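You operate a simulated robot arm through the tools that you are given. There is no shell and no other tool. Be economical: measure what you need, move in short steps, check, and stop when the job is done.

You are at the controls of a simulated robot arm. One attempt, no reset.

TASK
Stop the fan and move both pale tiles from under the long board onto the dark board.
Fine: brush the dark board first and put the brush back; long board on the shelf below. What is to be rubbed or washed off counts as gone when no trace of it is left.

It is judged by the outcome, as a careful person would: the job done as asked, and still so three seconds after it is handed in. It fails if anything else is knocked over, pushed out of place, dropped, spilled or broken.

THE ROBOT
A 6-joint arm with a two-finger parallel gripper on a trunk, on a base that drives. Base frame: it is fixed to the floor where the robot stands at the start and does not move with it; the origin is under the middle of the robot, x ahead of it, y to its left, z up. Readings come in m, rad, newtons and seconds.
With the tool pointing down near the work surface it reaches from about 0.14 to 0.66 m from the robot's upright axis, wherever it stands. Its first joint turns from -2.897 to 2.897 rad. Places, roughly: brush [-0.25, -1.5, 0.75]; corner board [0, -1.75, 0.25]; dark board [0, -1.5, 0.75]; extra long board [-0.5, -1.75, 0.25]; fan dial [0.4, 0, 1]; fan neck [0.4, -0.1, 0.8]; large board [-0.25, -1.75, 0.75]; large notched board [-0.5, -1.5, 0.75]; long board [-0.25, -1.5, 0.25]; maroon knob [0.4, -0.1, 1]; pale board (34x20x4 cm) [-3.3, 0.2, 0.8]; ribbed tile [0.5, -2, 0.25]; shelf under the middle bench [0, -1.8, 0.3]; short board [0, -2, 0.75]; small notched board [-0.5, -1.5, 0.75]; square board [-0.5, -1.5, 0.75]. Payload 3.91 kg.
The tool frame sits at the grasp point between the pads (the TCP): z along the fingers, y along the line on which they close. The tips reach 0.03 m beyond it. Largest opening 0.11 m; finger width 0.02, thickness 0.01; the body of the gripper, 0.048 by 0.112 m, starts 0.055 m behind the TCP.
Orientation is that of the tool frame in the base frame, as a unit quaternion [x, y, z, w]. With the fingers straight down and closing along the base's y, the tool's x points along the base's -x, its y along +y and its z along -z.

THE INTERFACE
- The arm moves only by the tool apply_moves. Its argument "motion" is one flat list of numbers, 7 for each row, row after row: the shift along the tool's x, y, z in units of 150 mm (1.0 is 150 mm), then the turn, a rotation vector about the tool's x, y, z in units of 180 degrees (1.0 is 180 degrees), then the gripper command, from -1 (shut) to 1 (fully open), values between in proportion. In form: [dx, dy, dz, wx, wy, wz, jaw, dx, dy, dz, wx, wy, wz, jaw, ...]. A call has 1 to 12 rows; each row is the pose to reach, as a shift and turn from the pose commanded when the call began, along the tool's axes at that moment. A call with a number of a shift or a turn outside -1 to 1 is refused whole. Rows are played at 5 a second. More than 0.05 m and 0.15 rad between two rows, or a gripper value outside its range, and nothing of the call is played. A pose out of reach is approached as far as the arm can. The call stops where the force on the tool passes 40 N (or 10 N more than at its start, if that is more) or the arm is blocked; 0.2 s more then pass. Each finger travels about 0.045 m/s and halts on what it meets, pressing with about 30 N; the grip force reading is that of the motor and also rises with nothing between the fingers. The clock runs only during rows and for 0.2 s after the last one: add rows that repeat a pose to give the fingers time. It gives the time, the measured TCP pose, the force on the tool (base axes), the opening and the grip force at its end, in the units of the frame above (readings bear some noise), with the torque about the TCP (base axes, N m) and any sound that the robot's microphone picked up, and new pictures: "pictures" is both (left out), scene, wrist or none.
- Cameras (640 x 400 px; columns grow to the right, rows downward): "scene" is now at [0.0105, 0.1441, 1.5236]; the picture's right is [-0.12, -0.99, 0.00], its down [-0.62, 0.07, -0.79] and it looks along [0.78, -0.09, -0.62] (base axes); focal length 273 px, centre (320, 200). "wrist" rides on the gripper at [0.077, 0.007, -0.114] in the tool frame; the picture's right is [-0.09, 1.00, 0.00], its down [-0.80, -0.07, -0.59] and it looks along [-0.59, -0.05, 0.80] (tool axes); focal length 270 px, centre (320, 200). There is no depth. A picture from a camera that has moved, and an enlarged one, comes with that camera's place and axes in the base frame and with its lens.
- move_column(by): slides the trunk up (or, below 0, down) by that many m; the arm and the scene camera ride with it, the base frame stays. It gives what a move gives, with no picture.
- drive_base(legs): drives the robot by 1 to 6 legs, each [ahead, turn to the left] in m and rad, along the robot's own axes; the way and the turn of a leg run together, so that a leg with both is an arc; at most 1.5 m and 3.142 rad a leg. The arm and the cameras ride along, it lands a little off, and it stops where it bumps. It gives what a move gives, and a new picture of the scene camera.
- turn_head(pan, tilt): turns the head with the scene camera to pan (to the left, within 2.705 rad either way) and tilt (down, from -0.506 to 1.204), counted from straight ahead of the robot. It gives what a move gives, and a new picture of the scene camera.
- close_up(camera, box): a new picture of the part [left, top, right, bottom] of that camera's present view, enlarged. The clock stands still meanwhile.
- hand_in(): hands the job in; it is judged then, once.

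Go step by step. Nothing tells you exact positions but the pictures and the camera data: compare them with the known pose of the tool, close in by small moves and look again before you grip or let go. The budget is 120 turns and 260 pictures, counting those below and the enlarged ones. Unless the task says otherwise, let go and move clear before handing in.

The tools are called after "Call:" as name(argument=value, ...) on one line, values as JSON. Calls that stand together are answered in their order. apply_moves: Moves the arm, as the interface text tells. Its arguments: {"type":"object","properties":{"motion":{"type":"array","items":{"type":"number"}},"pictures":{"type":"string","enum":["both","scene","wrist","none"]}},"required":["motion"]} The other tools are called the same way: move_column (by) slides the trunk up or down; drive_base (legs) drives the base; turn_head (pan, tilt) turns the head that bears the scene camera; close_up (camera, box) takes an enlarged picture of a part of a camera's view; hand_in () hands the job in.

At the start:

```text
time: 0.0
position: [0.4657, 0.1522, 1.3268]
tcp_rot: [-0.004, 1.0, 0.0, 0.0]
force: [0.5, 0.4, 0.0]
torque: [0.01, 0.01, 0.01]
gripper_width: 0.11
grasp_force: 0.1
trunk travel left (down, up): [-0.475, 0.135]
robot x, y, heading: [-0.0002, 0.0018, -0.007]
head pan, tilt: [-0.115, 0.668]
```

scene: 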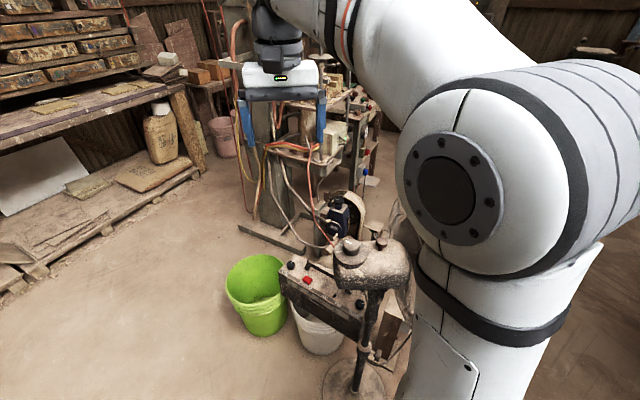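
wrist: 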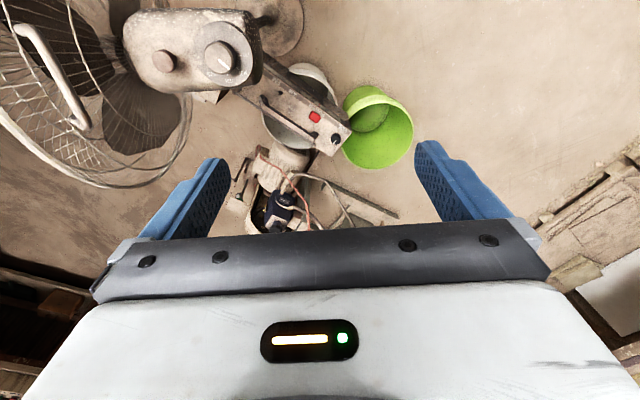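

I see the fan head with two knobs in front (a dial and a maroon knob). I'll look closer at both views.

Call:
close_up(camera="scene", box=[300, 200, 440, 290])

Call:
close_up(camera="wrist", box=[60, 0, 320, 160])

Call:
turn_head(pan=-1.5, tilt=0.5)

```text
4.44 times, centred on (370, 245) of scene
camera zoom: at [0.0105, 0.1441, 1.5236], right [-0.12, -0.99, 0.0], down [-0.62, 0.07, -0.79], along [0.78, -0.09, -0.62], focal length 1213 px, centre (98, 0)
```

zoom: 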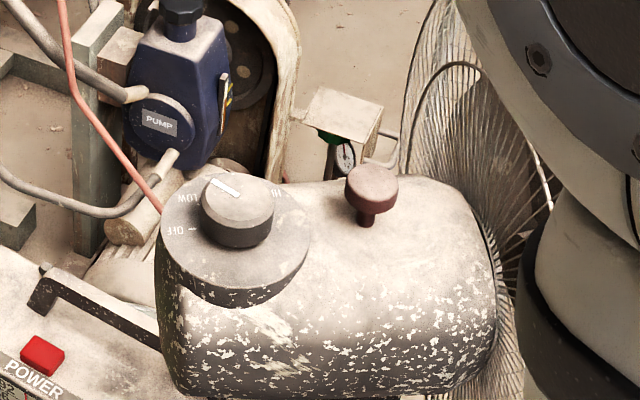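

```text
2.46 times, centred on (190, 80) of wrist
camera zoom: at [0.3887, 0.1592, 1.4419], right [0.08, 1.0, 0.0], down [0.8, -0.06, 0.59], along [0.59, -0.05, -0.8], focal length 665 px, centre (640, 495)
```

zoom: 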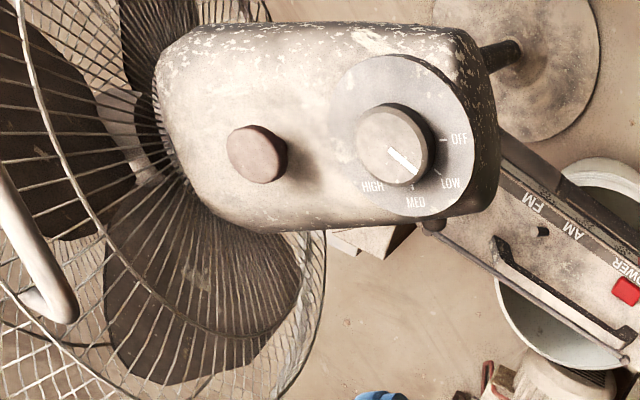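

```text
time: 1.5
position: [0.4657, 0.1525, 1.3261]
tcp_rot: [-0.005, 1.0, -0.001, 0.0]
force: [0.2, 0.9, -0.8]
torque: [-0.01, -0.03, -0.01]
gripper_width: 0.1103
grasp_force: 0.1
trunk travel left (down, up): [-0.475, 0.135]
robot x, y, heading: [-0.0002, 0.0026, 0.001]
head pan, tilt: [-1.499, 0.499]
camera scene: at [-0.0686, 0.0633, 1.5386], right [-1.0, -0.07, 0.0], down [-0.03, 0.48, -0.88], along [0.06, -0.88, -0.48], focal length 273 px, centre (320, 200)
```

scene: 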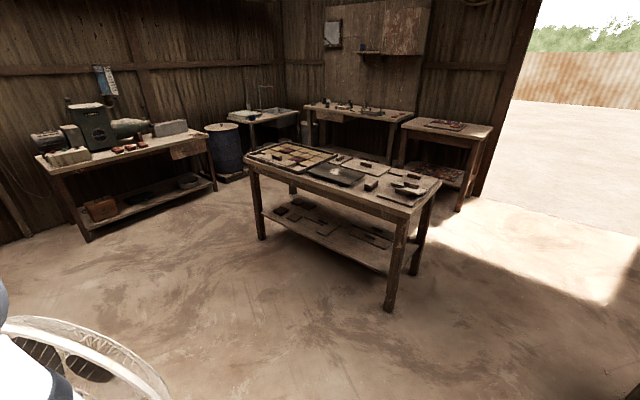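

The dial sits on top of the fan head at about (0.439, 0.018, 1.037), pointing at LOW; OFF is about 40° counter-clockwise from above. I'll hover over it with the fingers turned to close along x.

Call:
apply_moves(motion=[0.016, -0.082, 0.086, 0, 0, 0.0454, 0.27, 0.032, -0.164, 0.172, 0, 0, 0.0909, 0.27, 0.049, -0.245, 0.258, 0, 0, 0.1363, 0.27, 0.065, -0.327, 0.345, 0, 0, 0.1818, 0.27, 0.081, -0.409, 0.43, 0, 0, 0.2272, 0.27, 0.097, -0.49, 0.518, 0, 0, 0.2727, 0.27, 0.113, -0.573, 0.6, 0, 0, 0.3181, 0.27, 0.13, -0.654, 0.69, 0, 0, 0.3636, 0.27, 0.146, -0.736, 0.777, 0, 0, 0.409, 0.27, 0.162, -0.818, 0.864, 0, 0, 0.4545, 0.27, 0.178, -0.9, 0.95, 0, 0, 0.5, 0.27, 0.178, -0.9, 0.95, 0, 0, 0.5, 0.27], pictures="wrist")

```text
time: 4.1
position: [0.4397, 0.0145, 1.1829]
tcp_rot: [0.705, 0.709, 0.0, 0.0]
force: [-0.1, 0.0, -0.7]
torque: [-0.01, -0.01, -0.02]
gripper_width: 0.0698
grasp_force: 0.1
trunk travel left (down, up): [-0.475, 0.135]
robot x, y, heading: [0.0018, 0.0031, 0.001]
head pan, tilt: [-1.499, 0.499]
camera wrist: at [0.4456, 0.0943, 1.2978], right [1.0, -0.08, 0.0], down [-0.07, -0.8, 0.59], along [-0.05, -0.59, -0.8], focal length 270 px, centre (320, 200)
```

wrist: 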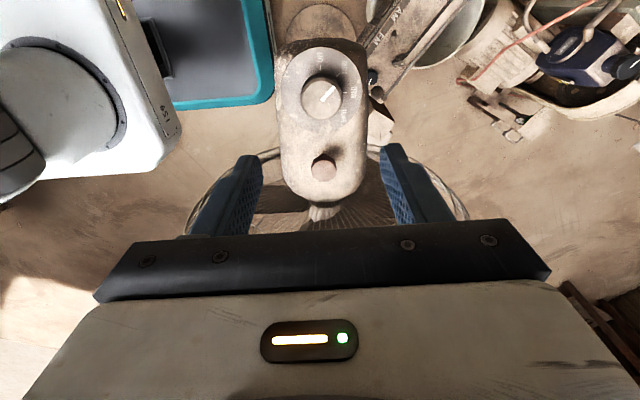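

The dial is ahead in the wrist view. I'll enlarge it to fix its centre.

Call:
close_up(camera="wrist", box=[240, 30, 400, 130])

```text
4.00 times, centred on (320, 80) of wrist
camera zoom: at [0.4456, 0.0943, 1.2978], right [1.0, -0.08, 0.0], down [-0.07, -0.8, 0.59], along [-0.05, -0.59, -0.8], focal length 1081 px, centre (320, 680)
```

zoom: 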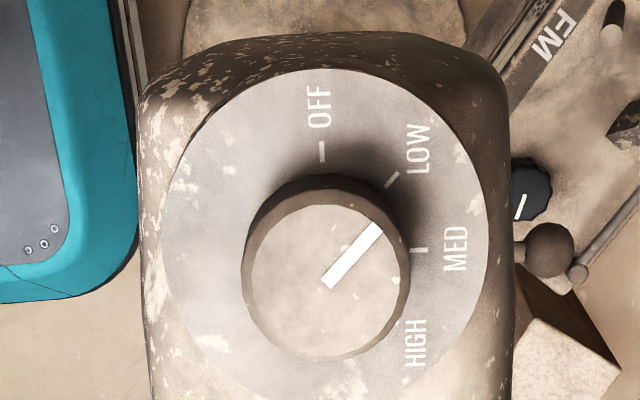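

Dial centre is about (0.441, 0.0187), pointer at LOW, 40° from OFF. I'll descend around it without gripping and look.

Call:
apply_moves(motion=[0.027, 0.009, 0.2, 0, 0, 0, 0.27, 0.027, 0.009, 0.4, 0, 0, 0, 0.27, 0.027, 0.009, 0.6, 0, 0, 0, 0.27, 0.027, 0.009, 0.75, 0, 0, 0, 0.27, 0.027, 0.009, 0.85, 0, 0, 0, 0.27, 0.027, 0.009, 0.9, 0, 0, 0, 0.27, 0.027, 0.009, 0.9, 0, 0, 0, 0.27], pictures="wrist")

Call:
turn_head(pan=-0.115, tilt=0.668)

Call:
close_up(camera="scene", box=[300, 180, 460, 280])

```text
time: 5.7
position: [0.4406, 0.0192, 1.0484]
tcp_rot: [0.705, 0.709, 0.0, 0.0]
force: [-0.9, -0.8, 0.4]
torque: [-0.02, 0.01, -0.03]
gripper_width: 0.07
grasp_force: 0.0
trunk travel left (down, up): [-0.475, 0.135]
robot x, y, heading: [-0.0003, 0.0033, 0.002]
head pan, tilt: [-1.499, 0.499]
camera wrist: at [0.4474, 0.0982, 1.1644], right [1.0, -0.08, 0.0], down [-0.06, -0.8, 0.59], along [-0.05, -0.59, -0.8], focal length 270 px, centre (320, 200)
```

wrist: 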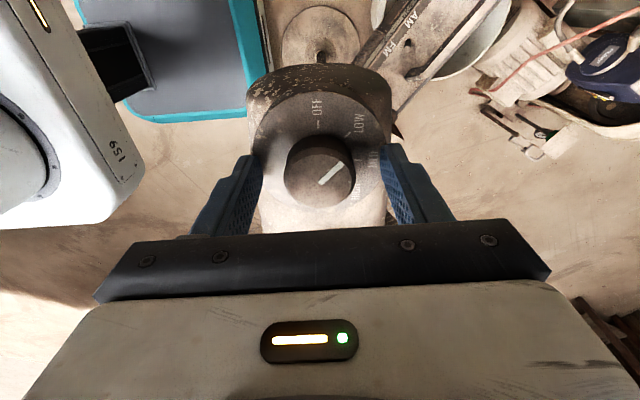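

```text
time: 7.2
position: [0.4407, 0.019, 1.0502]
tcp_rot: [0.704, 0.71, 0.0, 0.0]
force: [0.9, -0.4, 1.1]
torque: [-0.02, 0.0, -0.01]
gripper_width: 0.0698
grasp_force: 0.0
trunk travel left (down, up): [-0.475, 0.135]
robot x, y, heading: [-0.0001, 0.0044, -0.003]
head pan, tilt: [-0.115, 0.668]
camera scene: at [0.0105, 0.144, 1.5236], right [-0.12, -0.99, 0.0], down [-0.62, 0.07, -0.78], along [0.78, -0.09, -0.62], focal length 273 px, centre (320, 200)
```

scene: 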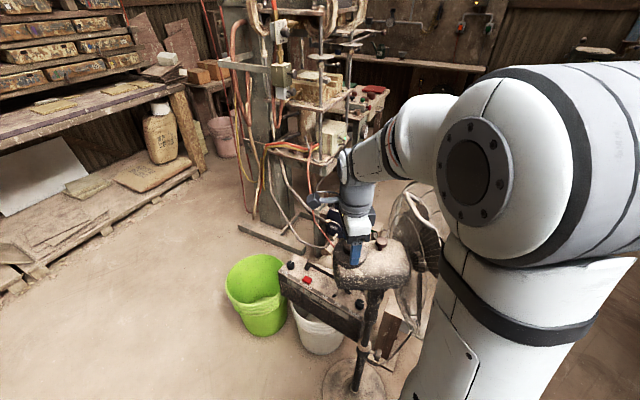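

```text
4.00 times, centred on (380, 230) of scene
camera zoom: at [0.0105, 0.144, 1.5236], right [-0.12, -0.99, 0.0], down [-0.62, 0.07, -0.78], along [0.78, -0.09, -0.62], focal length 1091 px, centre (80, 80)
```

zoom: 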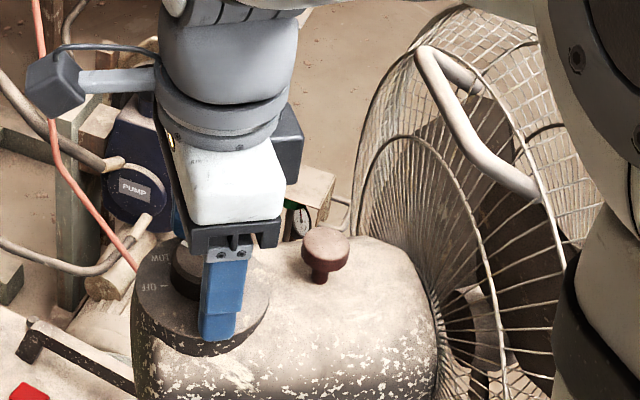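

Fingers straddle the knob cleanly. Close and turn it 40° counter-clockwise toward OFF.

Call:
apply_moves(motion=[0, 0, 0, 0, 0, 0, -0.4, 0, 0, 0, 0, 0, 0, -0.4, 0, 0, 0, 0, 0, 0, -0.4, 0, 0, 0, 0, 0, -0.04, -0.4, 0, 0, 0, 0, 0, -0.08, -0.4, 0, 0, 0, 0, 0, -0.12, -0.4, 0, 0, 0, 0, 0, -0.16, -0.4, 0, 0, 0, 0, 0, -0.2, -0.4, 0, 0, 0, 0, 0, -0.225, -0.4, 0, 0, 0, 0, 0, -0.225, -0.4], pictures="wrist")

Call:
close_up(camera="wrist", box=[240, 80, 400, 220])

```text
time: 9.4
position: [0.4422, 0.0189, 1.0494]
tcp_rot: [0.413, 0.911, 0.001, 0.001]
force: [-2.6, -7.7, 1.8]
torque: [-1.16, -0.06, 0.01]
gripper_width: 0.0393
grasp_force: 44.6
trunk travel left (down, up): [-0.475, 0.135]
robot x, y, heading: [0.0064, 0.0027, -0.002]
head pan, tilt: [-0.115, 0.668]
camera wrist: at [0.3958, 0.0834, 1.1645], right [0.81, 0.59, 0.0], down [0.47, -0.65, 0.59], along [0.35, -0.48, -0.8], focal length 270 px, centre (320, 200)
```

wrist: 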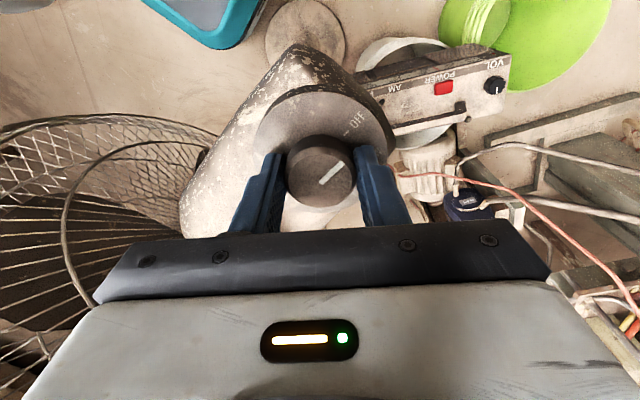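

```text
2.86 times, centred on (320, 150) of wrist
camera zoom: at [0.3958, 0.0834, 1.1645], right [0.81, 0.59, 0.0], down [0.47, -0.65, 0.59], along [0.35, -0.48, -0.8], focal length 772 px, centre (320, 343)
```

zoom: 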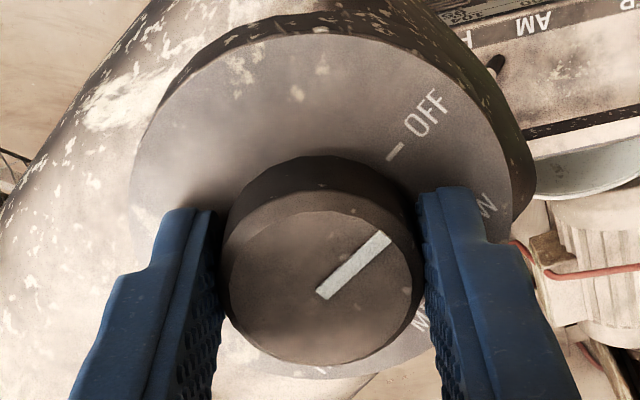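

The pointer now lines up with OFF. Release, rise and check.

Call:
apply_moves(motion=[0, 0, 0, 0, 0, 0, 0.2, 0, 0, 0, 0, 0, 0, 0.2, 0, 0, 0, 0, 0, 0, 0.2, 0, 0, -0.2, 0, 0, 0, 0.2, 0, 0, -0.45, 0, 0, 0, 0.2, 0, 0, -0.7, 0, 0, 0, 0.2, 0, 0, -0.95, 0, 0, 0, 0.2, 0, 0, -0.95, 0, 0, 0, 0.2], pictures="wrist")

Call:
close_up(camera="wrist", box=[200, 0, 440, 150])

```text
time: 11.2
position: [0.443, 0.02, 1.1914]
tcp_rot: [0.414, 0.91, 0.0, 0.0]
force: [0.0, -0.3, 0.6]
torque: [0.0, 0.03, -0.02]
gripper_width: 0.066
grasp_force: 0.1
trunk travel left (down, up): [-0.475, 0.135]
robot x, y, heading: [0.0007, 0.0041, 0.001]
head pan, tilt: [-0.115, 0.668]
camera wrist: at [0.3971, 0.0853, 1.3061], right [0.81, 0.59, 0.0], down [0.47, -0.65, 0.59], along [0.35, -0.48, -0.8], focal length 270 px, centre (320, 200)
```

wrist: 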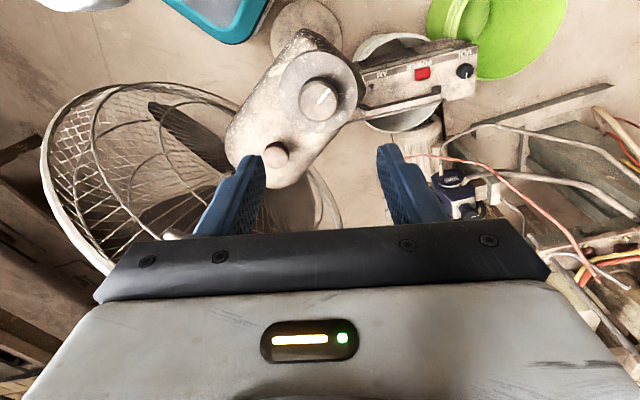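

```text
2.67 times, centred on (320, 75) of wrist
camera zoom: at [0.3971, 0.0853, 1.3061], right [0.81, 0.59, 0.0], down [0.47, -0.65, 0.59], along [0.35, -0.48, -0.8], focal length 721 px, centre (320, 533)
```

zoom: 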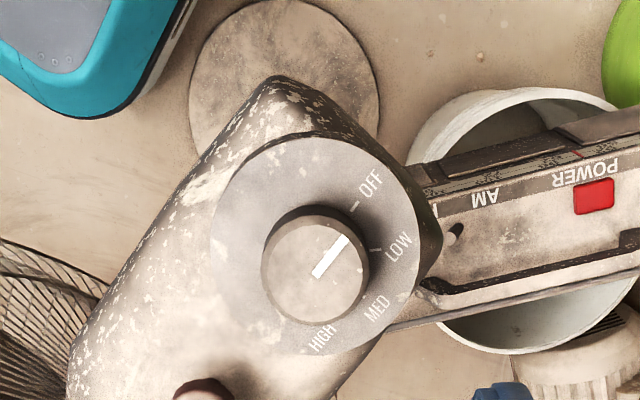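

The dial reads OFF. I'll check that the blades are still, while raising the trunk.

Call:
move_column(by=0.13)

Call:
close_up(camera="wrist", box=[0, 0, 640, 400])

Call:
apply_moves(motion=[0, 0, 0, 0, 0, 0, 0.2, 0, 0, 0, 0, 0, 0, 0.2], pictures="both")

```text
time: 12.8
position: [0.4417, 0.0207, 1.3208]
tcp_rot: [0.415, 0.91, 0.0, 0.0]
force: [0.3, 0.3, 0.8]
torque: [0.0, 0.0, -0.01]
gripper_width: 0.0658
grasp_force: 0.1
trunk travel left (down, up): [-0.605, 0.005]
robot x, y, heading: [0.0033, 0.0009, -0.004]
head pan, tilt: [-0.115, 0.668]
```

```text
1.00 times, centred on (320, 200) of wrist
camera zoom: at [0.3972, 0.0854, 1.4357], right [0.81, 0.59, 0.0], down [0.47, -0.65, 0.59], along [0.35, -0.48, -0.8], focal length 270 px, centre (320, 200)
```

zoom: 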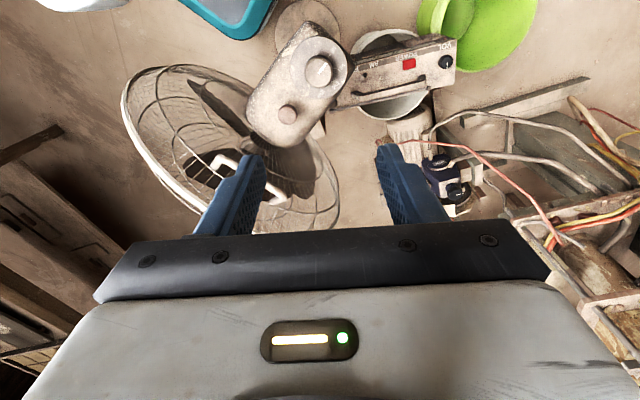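

```text
time: 13.4
position: [0.4419, 0.021, 1.3211]
tcp_rot: [0.414, 0.91, 0.001, 0.0]
force: [0.4, 0.8, 0.4]
torque: [0.0, 0.01, 0.0]
gripper_width: 0.0658
grasp_force: 0.1
trunk travel left (down, up): [-0.605, 0.005]
robot x, y, heading: [0.0046, 0.0023, 0.002]
head pan, tilt: [-0.115, 0.668]
camera scene: at [0.0105, 0.1441, 1.6536], right [-0.12, -0.99, 0.0], down [-0.62, 0.07, -0.78], along [0.78, -0.09, -0.62], focal length 273 px, centre (320, 200)
camera wrist: at [0.3971, 0.0854, 1.4358], right [0.81, 0.59, 0.0], down [0.47, -0.65, 0.59], along [0.35, -0.48, -0.8], focal length 270 px, centre (320, 200)
```

scene: 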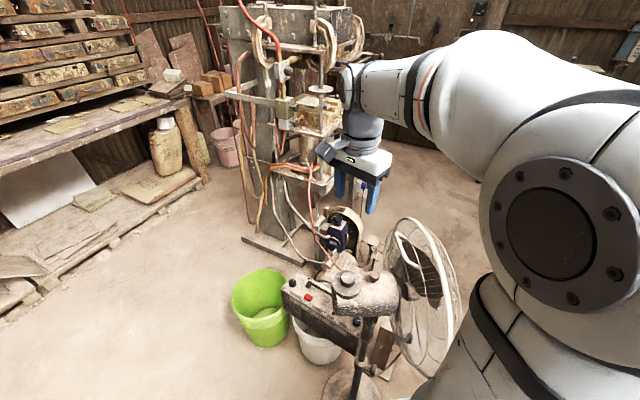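
wrist: 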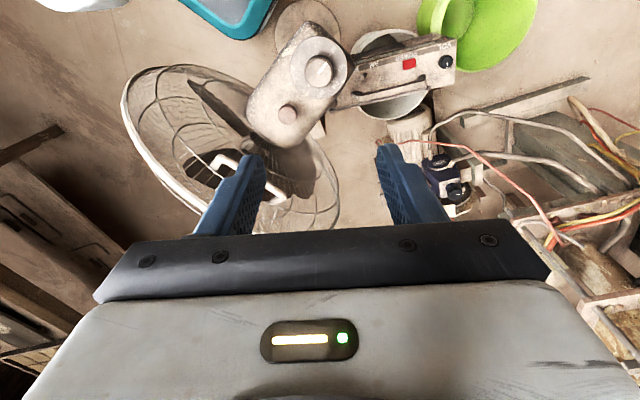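

The blades look to be coasting down; I'll recheck later. Now tuck the arm back and square it, and look at the bench and around.

Call:
apply_moves(motion=[0.102, -0.117, 0, 0, 0, -0.0455, 0.2, 0.204, -0.234, 0, 0, 0, -0.091, 0.2, 0.306, -0.351, 0, 0, 0, -0.1365, 0.2, 0.41, -0.468, 0, 0, 0, -0.182, 0.2, 0.51, -0.585, 0, 0, 0, -0.2275, 0.2, 0.613, -0.703, 0, 0, 0, -0.273, 0.2, 0.613, -0.703, 0, 0, 0, -0.273, 0.2], pictures="wrist")

Call:
turn_head(pan=-2.5, tilt=0.9)

Call:
turn_head(pan=-1.5, tilt=0.6)

Call:
close_up(camera="scene", box=[230, 110, 470, 260])

```text
time: 15.0
position: [0.3026, 0.0207, 1.3207]
tcp_rot: [-0.002, 1.0, 0.0, 0.0]
force: [0.0, 0.3, 0.0]
torque: [-0.02, 0.02, 0.02]
gripper_width: 0.0659
grasp_force: 0.1
trunk travel left (down, up): [-0.605, 0.005]
robot x, y, heading: [0.0006, 0.0079, -0.001]
head pan, tilt: [-0.115, 0.668]
camera wrist: at [0.2258, 0.029, 1.4357], right [0.08, 1.0, 0.0], down [0.8, -0.07, 0.59], along [0.59, -0.05, -0.8], focal length 270 px, centre (320, 200)
```

wrist: 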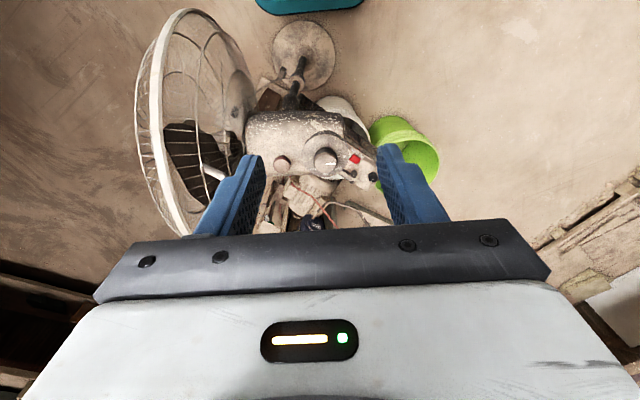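

```text
time: 17.2
position: [0.3014, 0.0205, 1.3211]
tcp_rot: [-0.001, 1.0, 0.0, 0.0]
force: [-1.1, 0.0, -0.2]
torque: [-0.01, 0.02, 0.04]
gripper_width: 0.066
grasp_force: 0.1
trunk travel left (down, up): [-0.605, 0.005]
robot x, y, heading: [0.0053, 0.0024, -0.002]
head pan, tilt: [-2.499, 0.901]
camera scene: at [-0.1357, 0.1089, 1.6347], right [-0.6, 0.8, 0.0], down [0.63, 0.47, -0.62], along [-0.5, -0.37, -0.78], focal length 273 px, centre (320, 200)
```

scene: 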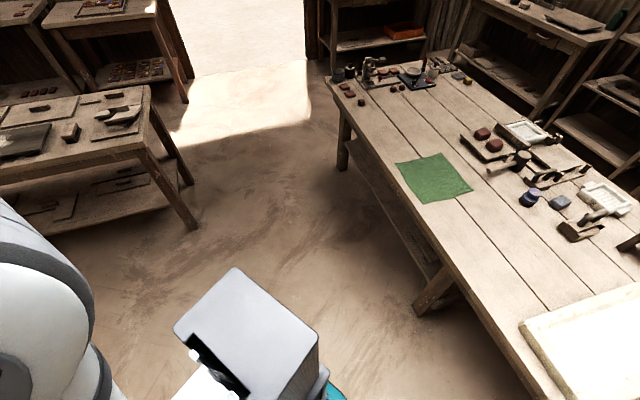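

```text
time: 18.5
position: [0.3009, 0.0207, 1.321]
tcp_rot: [-0.001, 1.0, 0.0, 0.001]
force: [-0.4, 0.2, -0.7]
torque: [0.04, 0.01, 0.03]
gripper_width: 0.0657
grasp_force: 0.0
trunk travel left (down, up): [-0.605, 0.005]
robot x, y, heading: [0.0042, 0.0038, 0.0]
head pan, tilt: [-1.499, 0.6]
camera scene: at [-0.0691, 0.0659, 1.6595], right [-1.0, -0.07, 0.0], down [-0.04, 0.56, -0.82], along [0.06, -0.82, -0.57], focal length 273 px, centre (320, 200)
```

scene: 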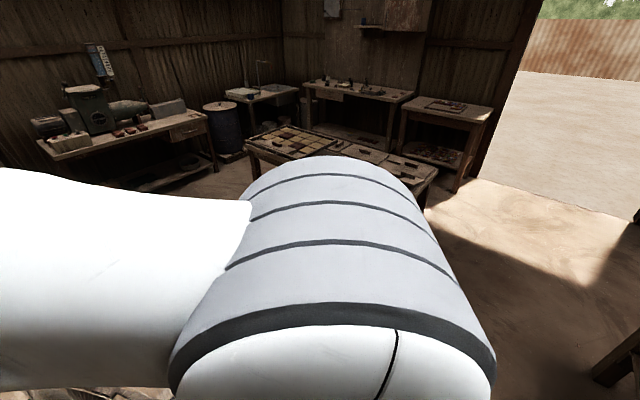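

```text
2.67 times, centred on (350, 185) of scene
camera zoom: at [-0.0691, 0.0659, 1.6595], right [-1.0, -0.07, 0.0], down [-0.04, 0.56, -0.82], along [0.06, -0.82, -0.57], focal length 728 px, centre (240, 240)
```

zoom: 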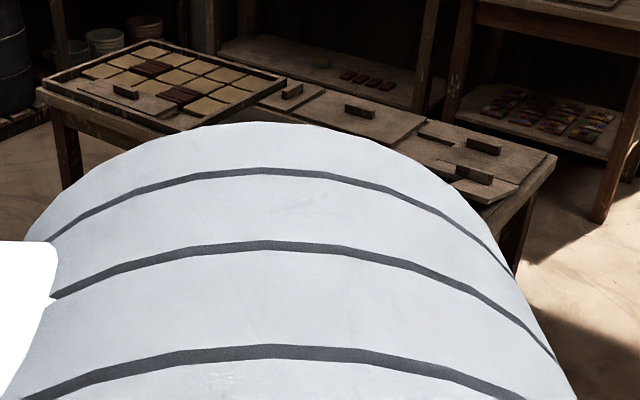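

The middle bench stands diagonally, its front facing the robot from about (-0.45,-1.27) to (0.6,-2.0). I'll back off from the fan, turn right and approach to get a good look.

Call:
drive_base(legs=[[-0.15, 0], [0, -1.285], [0.88, 0], [0, -0.875]])

Call:
turn_head(pan=0.45, tilt=0.7)

```text
time: 29.6
position: [-0.0408, -1.1171, 1.3202]
tcp_rot: [0.879, 0.477, 0.0, -0.001]
force: [0.3, 0.0, -0.9]
torque: [0.03, 0.01, -0.01]
gripper_width: 0.0659
grasp_force: 0.0
trunk travel left (down, up): [-0.605, 0.005]
robot x, y, heading: [0.1034, -0.8475, -2.143]
head pan, tilt: [-1.499, 0.6]
camera scene: at [0.1921, -0.8252, 1.6596], right [0.48, 0.88, 0.0], down [0.5, -0.27, -0.83], along [-0.72, 0.4, -0.56], focal length 273 px, centre (320, 200)
```

scene: 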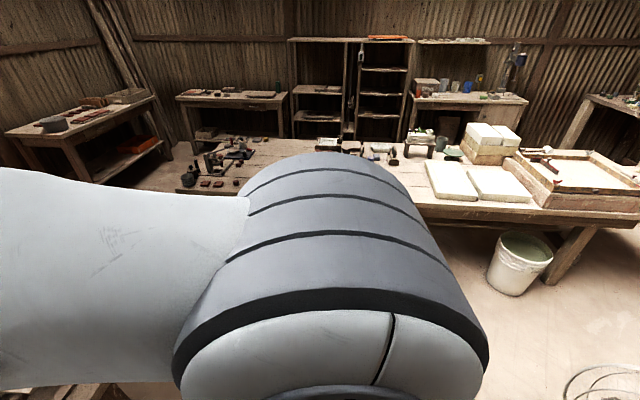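

```text
time: 31.5
position: [-0.0389, -1.1161, 1.3206]
tcp_rot: [0.879, 0.477, 0.001, 0.0]
force: [0.5, 0.4, -0.1]
torque: [-0.01, 0.04, 0.03]
gripper_width: 0.0661
grasp_force: 0.1
trunk travel left (down, up): [-0.605, 0.005]
robot x, y, heading: [0.1047, -0.8495, -2.151]
head pan, tilt: [0.45, 0.7]
camera scene: at [0.2599, -0.9505, 1.6509], right [-0.99, 0.12, 0.0], down [0.08, 0.64, -0.76], along [-0.09, -0.76, -0.64], focal length 273 px, centre (320, 200)
```

scene: 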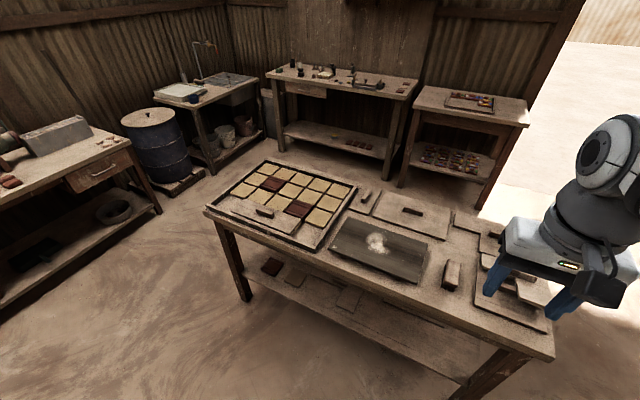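

The dark board with a whitish dust patch is clear, with the brush to its right. I'll enlarge the top and the shelf.

Call:
close_up(camera="scene", box=[300, 170, 560, 330])

Call:
close_up(camera="scene", box=[230, 230, 510, 400])

Call:
close_up(camera="wrist", box=[0, 0, 640, 400])

```text
2.46 times, centred on (430, 250) of scene
camera zoom: at [0.2599, -0.9505, 1.6509], right [-0.99, 0.12, 0.0], down [0.08, 0.64, -0.76], along [-0.09, -0.76, -0.64], focal length 672 px, centre (49, 77)
```

zoom: 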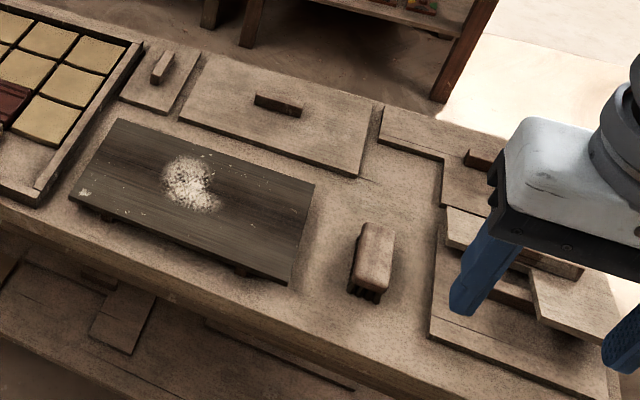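

```text
2.29 times, centred on (370, 315) of scene
camera zoom: at [0.2599, -0.9505, 1.6509], right [-0.99, 0.12, 0.0], down [0.08, 0.64, -0.76], along [-0.09, -0.76, -0.64], focal length 624 px, centre (206, -63)
```

zoom: 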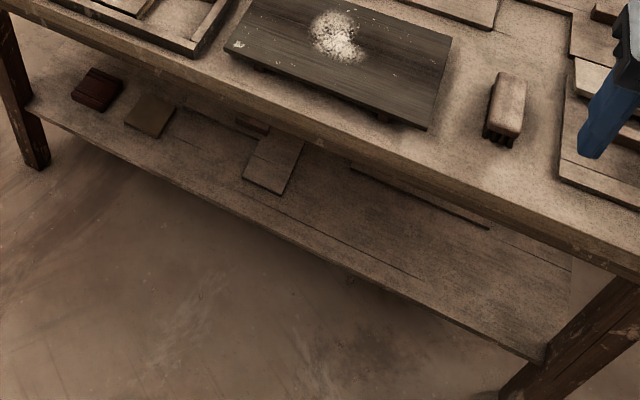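

```text
1.00 times, centred on (320, 200) of wrist
camera zoom: at [0.0086, -1.0536, 1.4359], right [0.79, -0.62, 0.0], down [-0.5, -0.63, 0.59], along [-0.37, -0.47, -0.8], focal length 270 px, centre (320, 200)
```

zoom: 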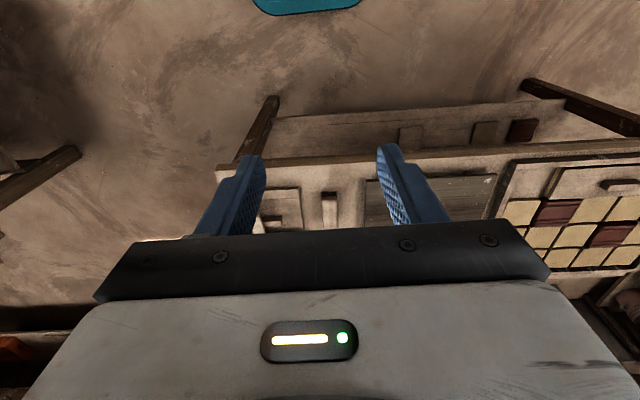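

Before approaching, I'll look down to see how far the base extends in front.

Call:
turn_head(pan=0.6, tilt=1.2)

```text
time: 32.4
position: [-0.0397, -1.1164, 1.3218]
tcp_rot: [0.879, 0.477, 0.0, 0.0]
force: [-0.1, -0.2, -0.3]
torque: [-0.02, 0.01, -0.04]
gripper_width: 0.0662
grasp_force: 0.1
trunk travel left (down, up): [-0.605, 0.005]
robot x, y, heading: [0.1044, -0.8484, -2.147]
head pan, tilt: [0.6, 1.201]
camera scene: at [0.2719, -0.9222, 1.615], right [-1.0, -0.03, 0.0], down [-0.02, 0.93, -0.36], along [0.01, -0.36, -0.93], focal length 273 px, centre (320, 200)
```

scene: 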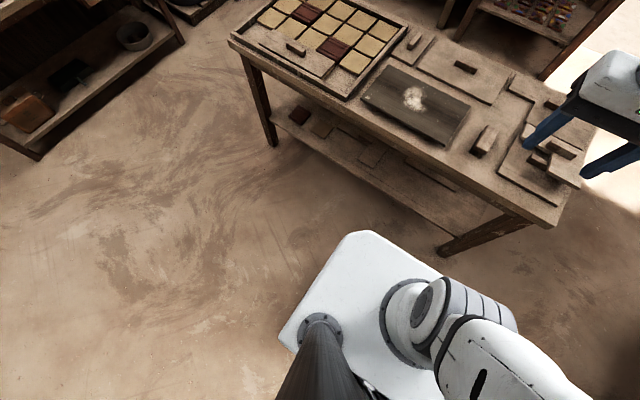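

A white plate sticks out ahead; I'll lower the trunk a bit to see whether that plate rides with it or is the floor base.

Call:
move_column(by=-0.2)

Call:
close_up(camera="scene", box=[0, 0, 640, 400])

```text
time: 34.6
position: [-0.0381, -1.1159, 1.1212]
tcp_rot: [0.879, 0.477, 0.0, 0.0]
force: [0.4, 0.7, 0.2]
torque: [-0.03, -0.01, 0.01]
gripper_width: 0.066
grasp_force: 0.0
trunk travel left (down, up): [-0.405, 0.205]
robot x, y, heading: [0.1033, -0.8527, -2.142]
head pan, tilt: [0.6, 1.201]
```

```text
1.00 times, centred on (320, 200) of scene
camera zoom: at [0.2719, -0.9221, 1.415], right [-1.0, -0.03, 0.0], down [-0.03, 0.93, -0.36], along [0.01, -0.36, -0.93], focal length 273 px, centre (320, 200)
```

zoom: 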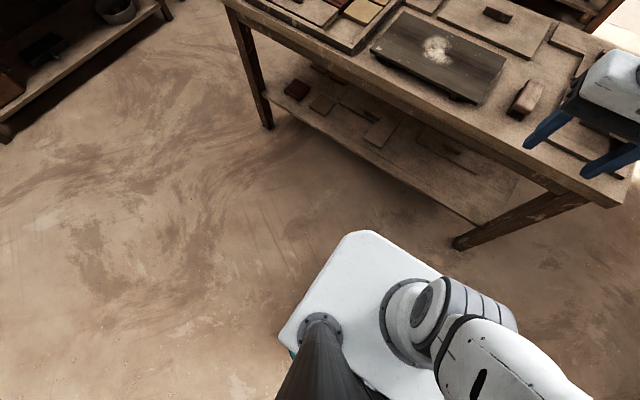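

The plate rides with the trunk, and the base front is about 0.24 m from the axis. Driving to about 0.36 m in front of the bench, centred on the dark board.

Call:
drive_base(legs=[[0, 0.918], [0.333, 0], [0, -0.953], [0.06, 0]])

Call:
turn_head(pan=0.1, tilt=0.95)

```text
time: 42.1
position: [0.0255, -1.4751, 1.1204]
tcp_rot: [0.888, 0.46, 0.0, -0.001]
force: [-0.7, 0.4, -0.3]
torque: [0.0, 0.02, 0.0]
gripper_width: 0.0662
grasp_force: 0.0
trunk travel left (down, up): [-0.405, 0.205]
robot x, y, heading: [0.1722, -1.2054, -2.176]
head pan, tilt: [0.6, 1.201]
camera scene: at [0.3373, -1.287, 1.4149], right [-1.0, 0.0, 0.0], down [0.0, 0.93, -0.36], along [0.0, -0.36, -0.93], focal length 273 px, centre (320, 200)
```

scene: 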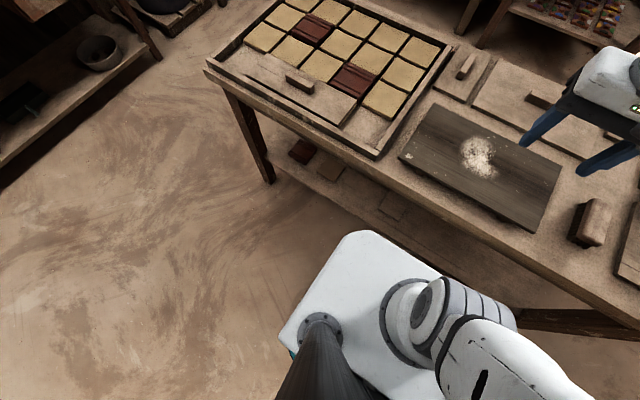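

```text
time: 43.1
position: [0.0247, -1.4741, 1.1204]
tcp_rot: [0.888, 0.46, 0.0, 0.0]
force: [-0.1, 0.7, 0.1]
torque: [-0.01, 0.01, 0.0]
gripper_width: 0.0659
grasp_force: 0.0
trunk travel left (down, up): [-0.405, 0.205]
robot x, y, heading: [0.1708, -1.2079, -2.176]
head pan, tilt: [0.099, 0.949]
camera scene: at [0.3026, -1.2943, 1.4311], right [-0.88, 0.48, 0.0], down [0.39, 0.71, -0.58], along [-0.28, -0.51, -0.81], focal length 273 px, centre (320, 200)
```

scene: 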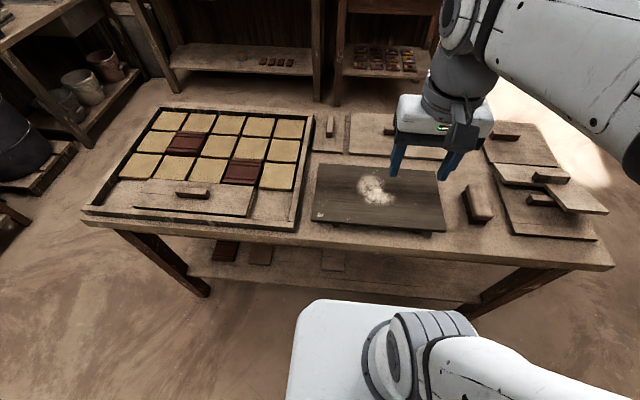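

Well placed. I'll enlarge brush and board to get their positions from this close view.

Call:
close_up(camera="scene", box=[300, 140, 540, 250])

Call:
close_up(camera="wrist", box=[0, 0, 640, 400])

```text
2.67 times, centred on (420, 195) of scene
camera zoom: at [0.3026, -1.2943, 1.4311], right [-0.88, 0.48, 0.0], down [0.39, 0.71, -0.58], along [-0.28, -0.51, -0.81], focal length 728 px, centre (53, 213)
```

zoom: 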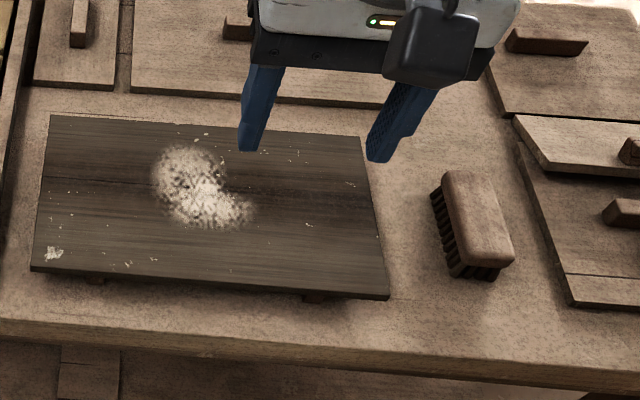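

```text
1.00 times, centred on (320, 200) of wrist
camera zoom: at [0.0754, -1.4139, 1.2358], right [0.76, -0.65, 0.0], down [-0.52, -0.61, 0.59], along [-0.39, -0.45, -0.8], focal length 270 px, centre (320, 200)
```

zoom: 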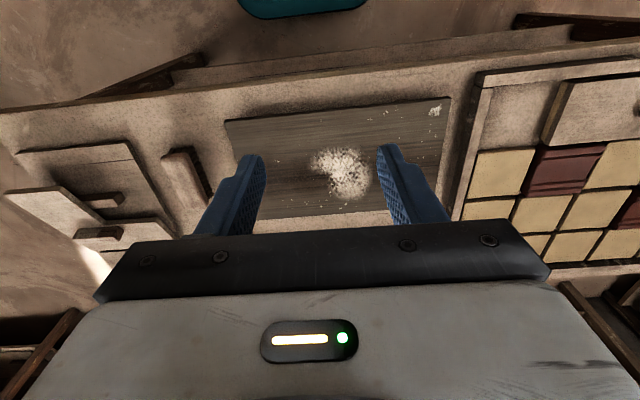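

The brush is near (-0.26,-1.455), top maybe z 0.85. I'll move the gripper above it at a safe height and refine with the wrist camera.

Call:
apply_moves(motion=[-0.15, -0.25, 0, 0, 0, 0, 0.5, -0.3, -0.5, 0, 0, 0, 0, 0.5, -0.45, -0.75, 0, 0, 0, 0, 0.5, -0.5, -0.95, 0, 0, 0, 0, 0.5], pictures="none")

Call:
apply_moves(motion=[0, -0.25, 0, 0, 0, 0, 0.5, 0, -0.5, 0.1, 0, 0, 0, 0.5, 0, -0.68, 0.3, 0, 0, 0, 0.5, 0, -0.68, 0.3, 0, 0, 0, 0.5], pictures="both")

```text
time: 44.1
position: [-0.1362, -1.4536, 1.1199]
tcp_rot: [0.888, 0.46, 0.0, 0.0]
force: [-0.5, -0.5, 0.2]
torque: [0.0, 0.01, 0.02]
gripper_width: 0.0824
grasp_force: 0.0
trunk travel left (down, up): [-0.405, 0.205]
robot x, y, heading: [0.1726, -1.2091, -2.169]
head pan, tilt: [0.099, 0.949]
```

```text
time: 45.1
position: [-0.2188, -1.3958, 1.0754]
tcp_rot: [0.888, 0.46, 0.0, 0.0]
force: [-0.4, 0.8, -0.1]
torque: [0.0, -0.01, 0.0]
gripper_width: 0.0828
grasp_force: 0.1
trunk travel left (down, up): [-0.405, 0.205]
robot x, y, heading: [0.171, -1.2085, -2.176]
head pan, tilt: [0.099, 0.949]
camera scene: at [0.3022, -1.2943, 1.4312], right [-0.88, 0.48, 0.0], down [0.39, 0.71, -0.58], along [-0.28, -0.51, -0.81], focal length 273 px, centre (320, 200)
camera wrist: at [-0.1673, -1.3344, 1.1913], right [0.76, -0.65, 0.0], down [-0.52, -0.61, 0.59], along [-0.39, -0.45, -0.8], focal length 270 px, centre (320, 200)
```

scene: 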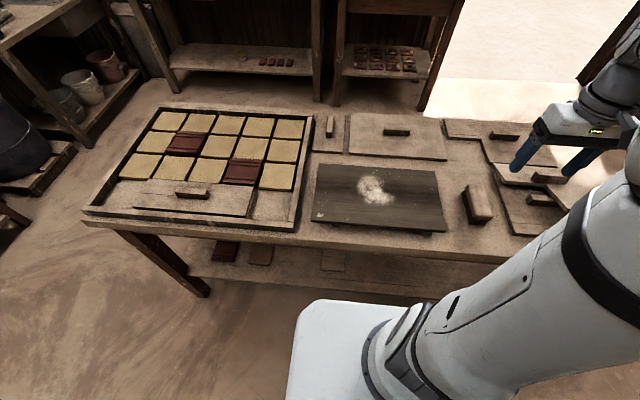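
wrist: 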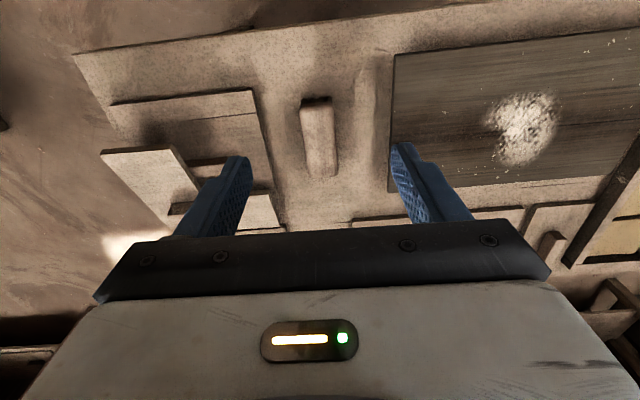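

Brush is aligned with the gripper, centre about (-0.266,-1.454). Moving over it and descending to just above.

Call:
apply_moves(motion=[-0.25, -0.02, 0.1, 0, 0, 0, 0.5, -0.5, -0.03, 0.2, 0, 0, 0, 0.5, -0.5, -0.03, 0.5, 0, 0, 0, 0.5, -0.5, -0.03, 0.75, 0, 0, 0, 0.5, -0.5, -0.03, 0.95, 0, 0, 0, 0.5, -0.5, -0.03, 0.95, 0, 0, 0, 0.5], pictures="both")

Call:
close_up(camera="scene", box=[400, 130, 560, 230])

```text
time: 46.5
position: [-0.2656, -1.4533, 0.9327]
tcp_rot: [0.888, 0.46, 0.0, -0.001]
force: [-0.6, -0.5, -0.2]
torque: [-0.02, 0.01, -0.01]
gripper_width: 0.0825
grasp_force: 0.1
trunk travel left (down, up): [-0.405, 0.205]
robot x, y, heading: [0.1706, -1.2094, -2.173]
head pan, tilt: [0.099, 0.949]
camera scene: at [0.3023, -1.2944, 1.4311], right [-0.88, 0.48, 0.0], down [0.39, 0.71, -0.58], along [-0.28, -0.51, -0.81], focal length 273 px, centre (320, 200)
camera wrist: at [-0.2156, -1.3924, 1.0476], right [0.76, -0.65, 0.0], down [-0.52, -0.61, 0.59], along [-0.39, -0.45, -0.8], focal length 270 px, centre (320, 200)
```

scene: 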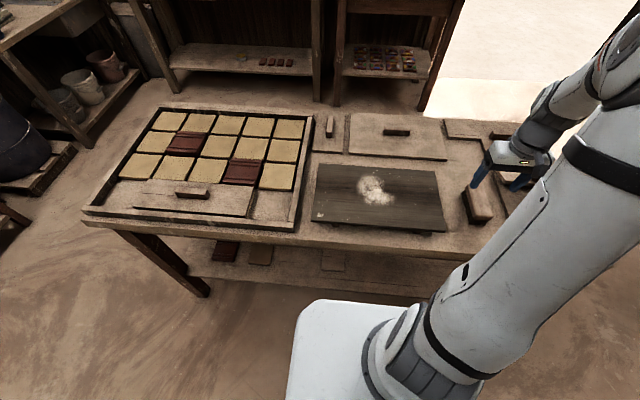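
wrist: 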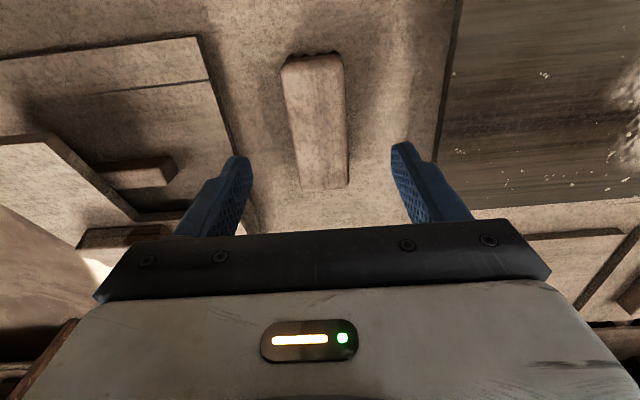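

```text
4.00 times, centred on (480, 180) of scene
camera zoom: at [0.3023, -1.2944, 1.4311], right [-0.88, 0.48, 0.0], down [0.39, 0.71, -0.58], along [-0.28, -0.51, -0.81], focal length 1091 px, centre (-320, 280)
```

zoom: 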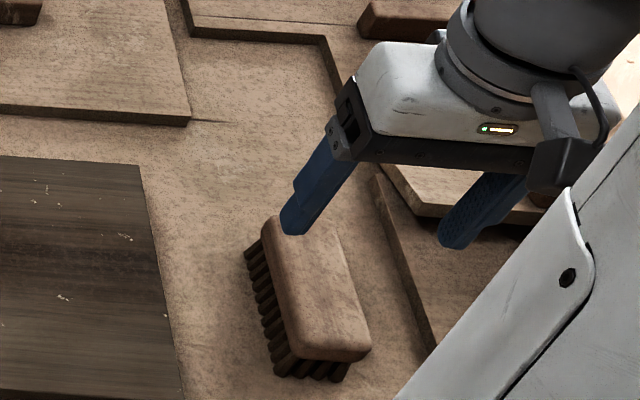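

Lateral alignment is good. Lower 7 cm and check.

Call:
apply_moves(motion=[0, 0, 0.15, 0, 0, 0, 0.5, 0, 0, 0.3, 0, 0, 0, 0.5, 0, 0, 0.4, 0, 0, 0, 0.5, 0, 0, 0.4, 0, 0, 0, 0.5], pictures="wrist")

Call:
close_up(camera="scene", box=[420, 150, 540, 240])

```text
time: 47.5
position: [-0.2655, -1.4535, 0.8724]
tcp_rot: [0.888, 0.459, 0.0, 0.0]
force: [0.3, 0.0, -0.1]
torque: [0.0, -0.01, -0.01]
gripper_width: 0.0826
grasp_force: 0.0
trunk travel left (down, up): [-0.405, 0.205]
robot x, y, heading: [0.1727, -1.2051, -2.173]
head pan, tilt: [0.099, 0.949]
camera wrist: at [-0.2151, -1.3925, 0.9876], right [0.76, -0.65, 0.0], down [-0.52, -0.61, 0.59], along [-0.38, -0.45, -0.8], focal length 270 px, centre (320, 200)
```

wrist: 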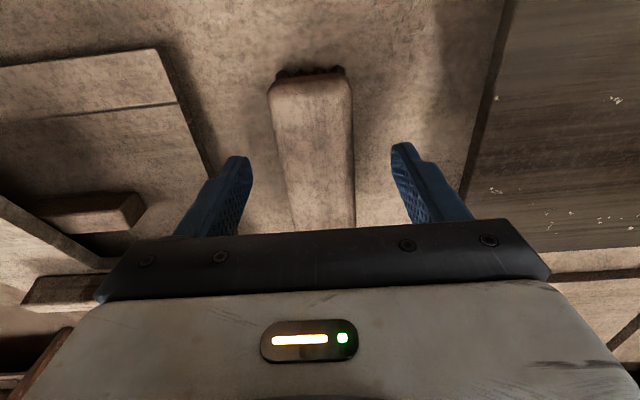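

```text
4.44 times, centred on (480, 195) of scene
camera zoom: at [0.3023, -1.2944, 1.4311], right [-0.88, 0.48, 0.0], down [0.39, 0.71, -0.58], along [-0.28, -0.51, -0.81], focal length 1213 px, centre (-391, 222)
```

zoom: 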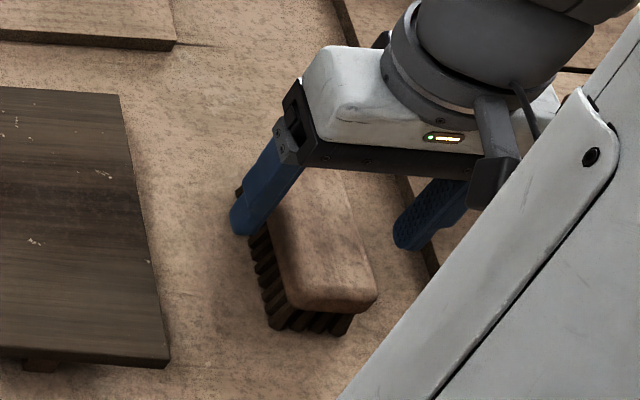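

The fingers are around the brush block (top near z 0.86). Lower 1 cm more and close.

Call:
apply_moves(motion=[0, 0, 0.07, 0, 0, 0, 0.5, 0, 0, 0.07, 0, 0, 0, -0.5, 0, 0, 0.07, 0, 0, 0, -1, 0, 0, 0.07, 0, 0, 0, -1, 0, 0, 0.07, 0, 0, 0, -1, 0, 0, 0.07, 0, 0, 0, -1, 0, 0, 0.07, 0, 0, 0, -1], pictures="wrist")

Call:
close_up(camera="scene", box=[420, 150, 540, 240])

```text
time: 49.1
position: [-0.2643, -1.4521, 0.8635]
tcp_rot: [0.888, 0.459, 0.001, 0.0]
force: [-0.7, -0.5, 0.3]
torque: [0.02, 0.04, -0.03]
gripper_width: 0.0451
grasp_force: 30.2
trunk travel left (down, up): [-0.405, 0.205]
robot x, y, heading: [0.1719, -1.21, -2.175]
head pan, tilt: [0.099, 0.949]
camera wrist: at [-0.2145, -1.3923, 0.9778], right [0.76, -0.65, 0.0], down [-0.52, -0.61, 0.59], along [-0.39, -0.45, -0.8], focal length 270 px, centre (320, 200)
```

wrist: 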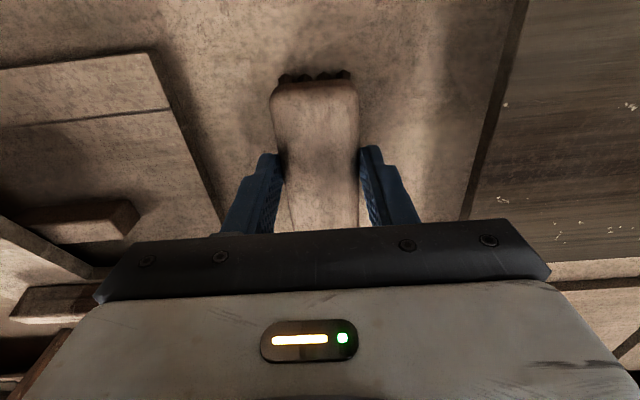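

```text
4.44 times, centred on (480, 195) of scene
camera zoom: at [0.3024, -1.2944, 1.4311], right [-0.88, 0.48, 0.0], down [0.39, 0.71, -0.58], along [-0.28, -0.51, -0.81], focal length 1213 px, centre (-391, 222)
```

zoom: 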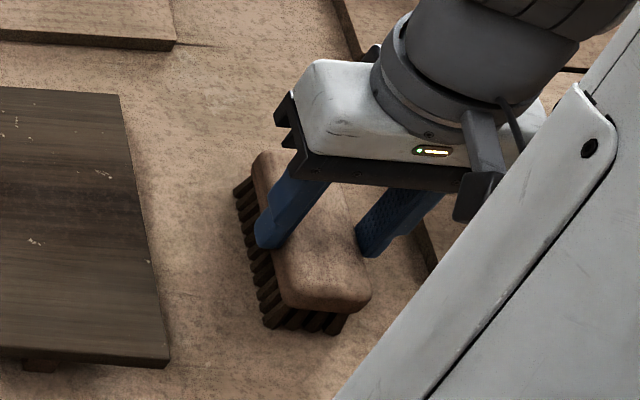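

Gripped at 4.5 cm. I'll check how deep the fingers overlap the block before lifting.

Call:
close_up(camera="scene", box=[455, 175, 505, 215])

Call:
close_up(camera="wrist", box=[230, 60, 410, 240])

```text
10.00 times, centred on (480, 195) of scene
camera zoom: at [0.3024, -1.2944, 1.4311], right [-0.88, 0.48, 0.0], down [0.39, 0.71, -0.58], along [-0.28, -0.51, -0.81], focal length 2729 px, centre (-1280, 250)
```

zoom: 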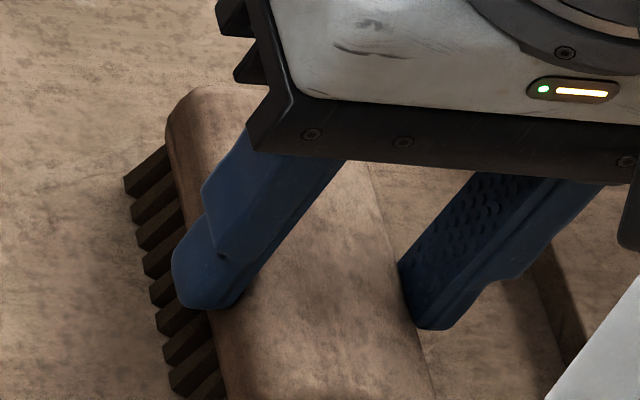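

```text
2.22 times, centred on (320, 150) of wrist
camera zoom: at [-0.2145, -1.3923, 0.9778], right [0.76, -0.65, 0.0], down [-0.52, -0.61, 0.59], along [-0.39, -0.45, -0.8], focal length 601 px, centre (320, 311)
```

zoom: 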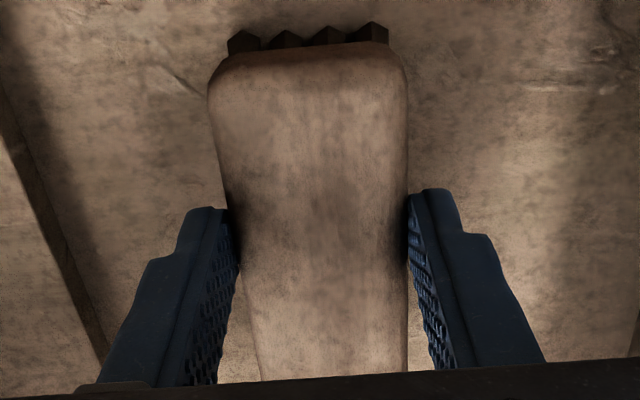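

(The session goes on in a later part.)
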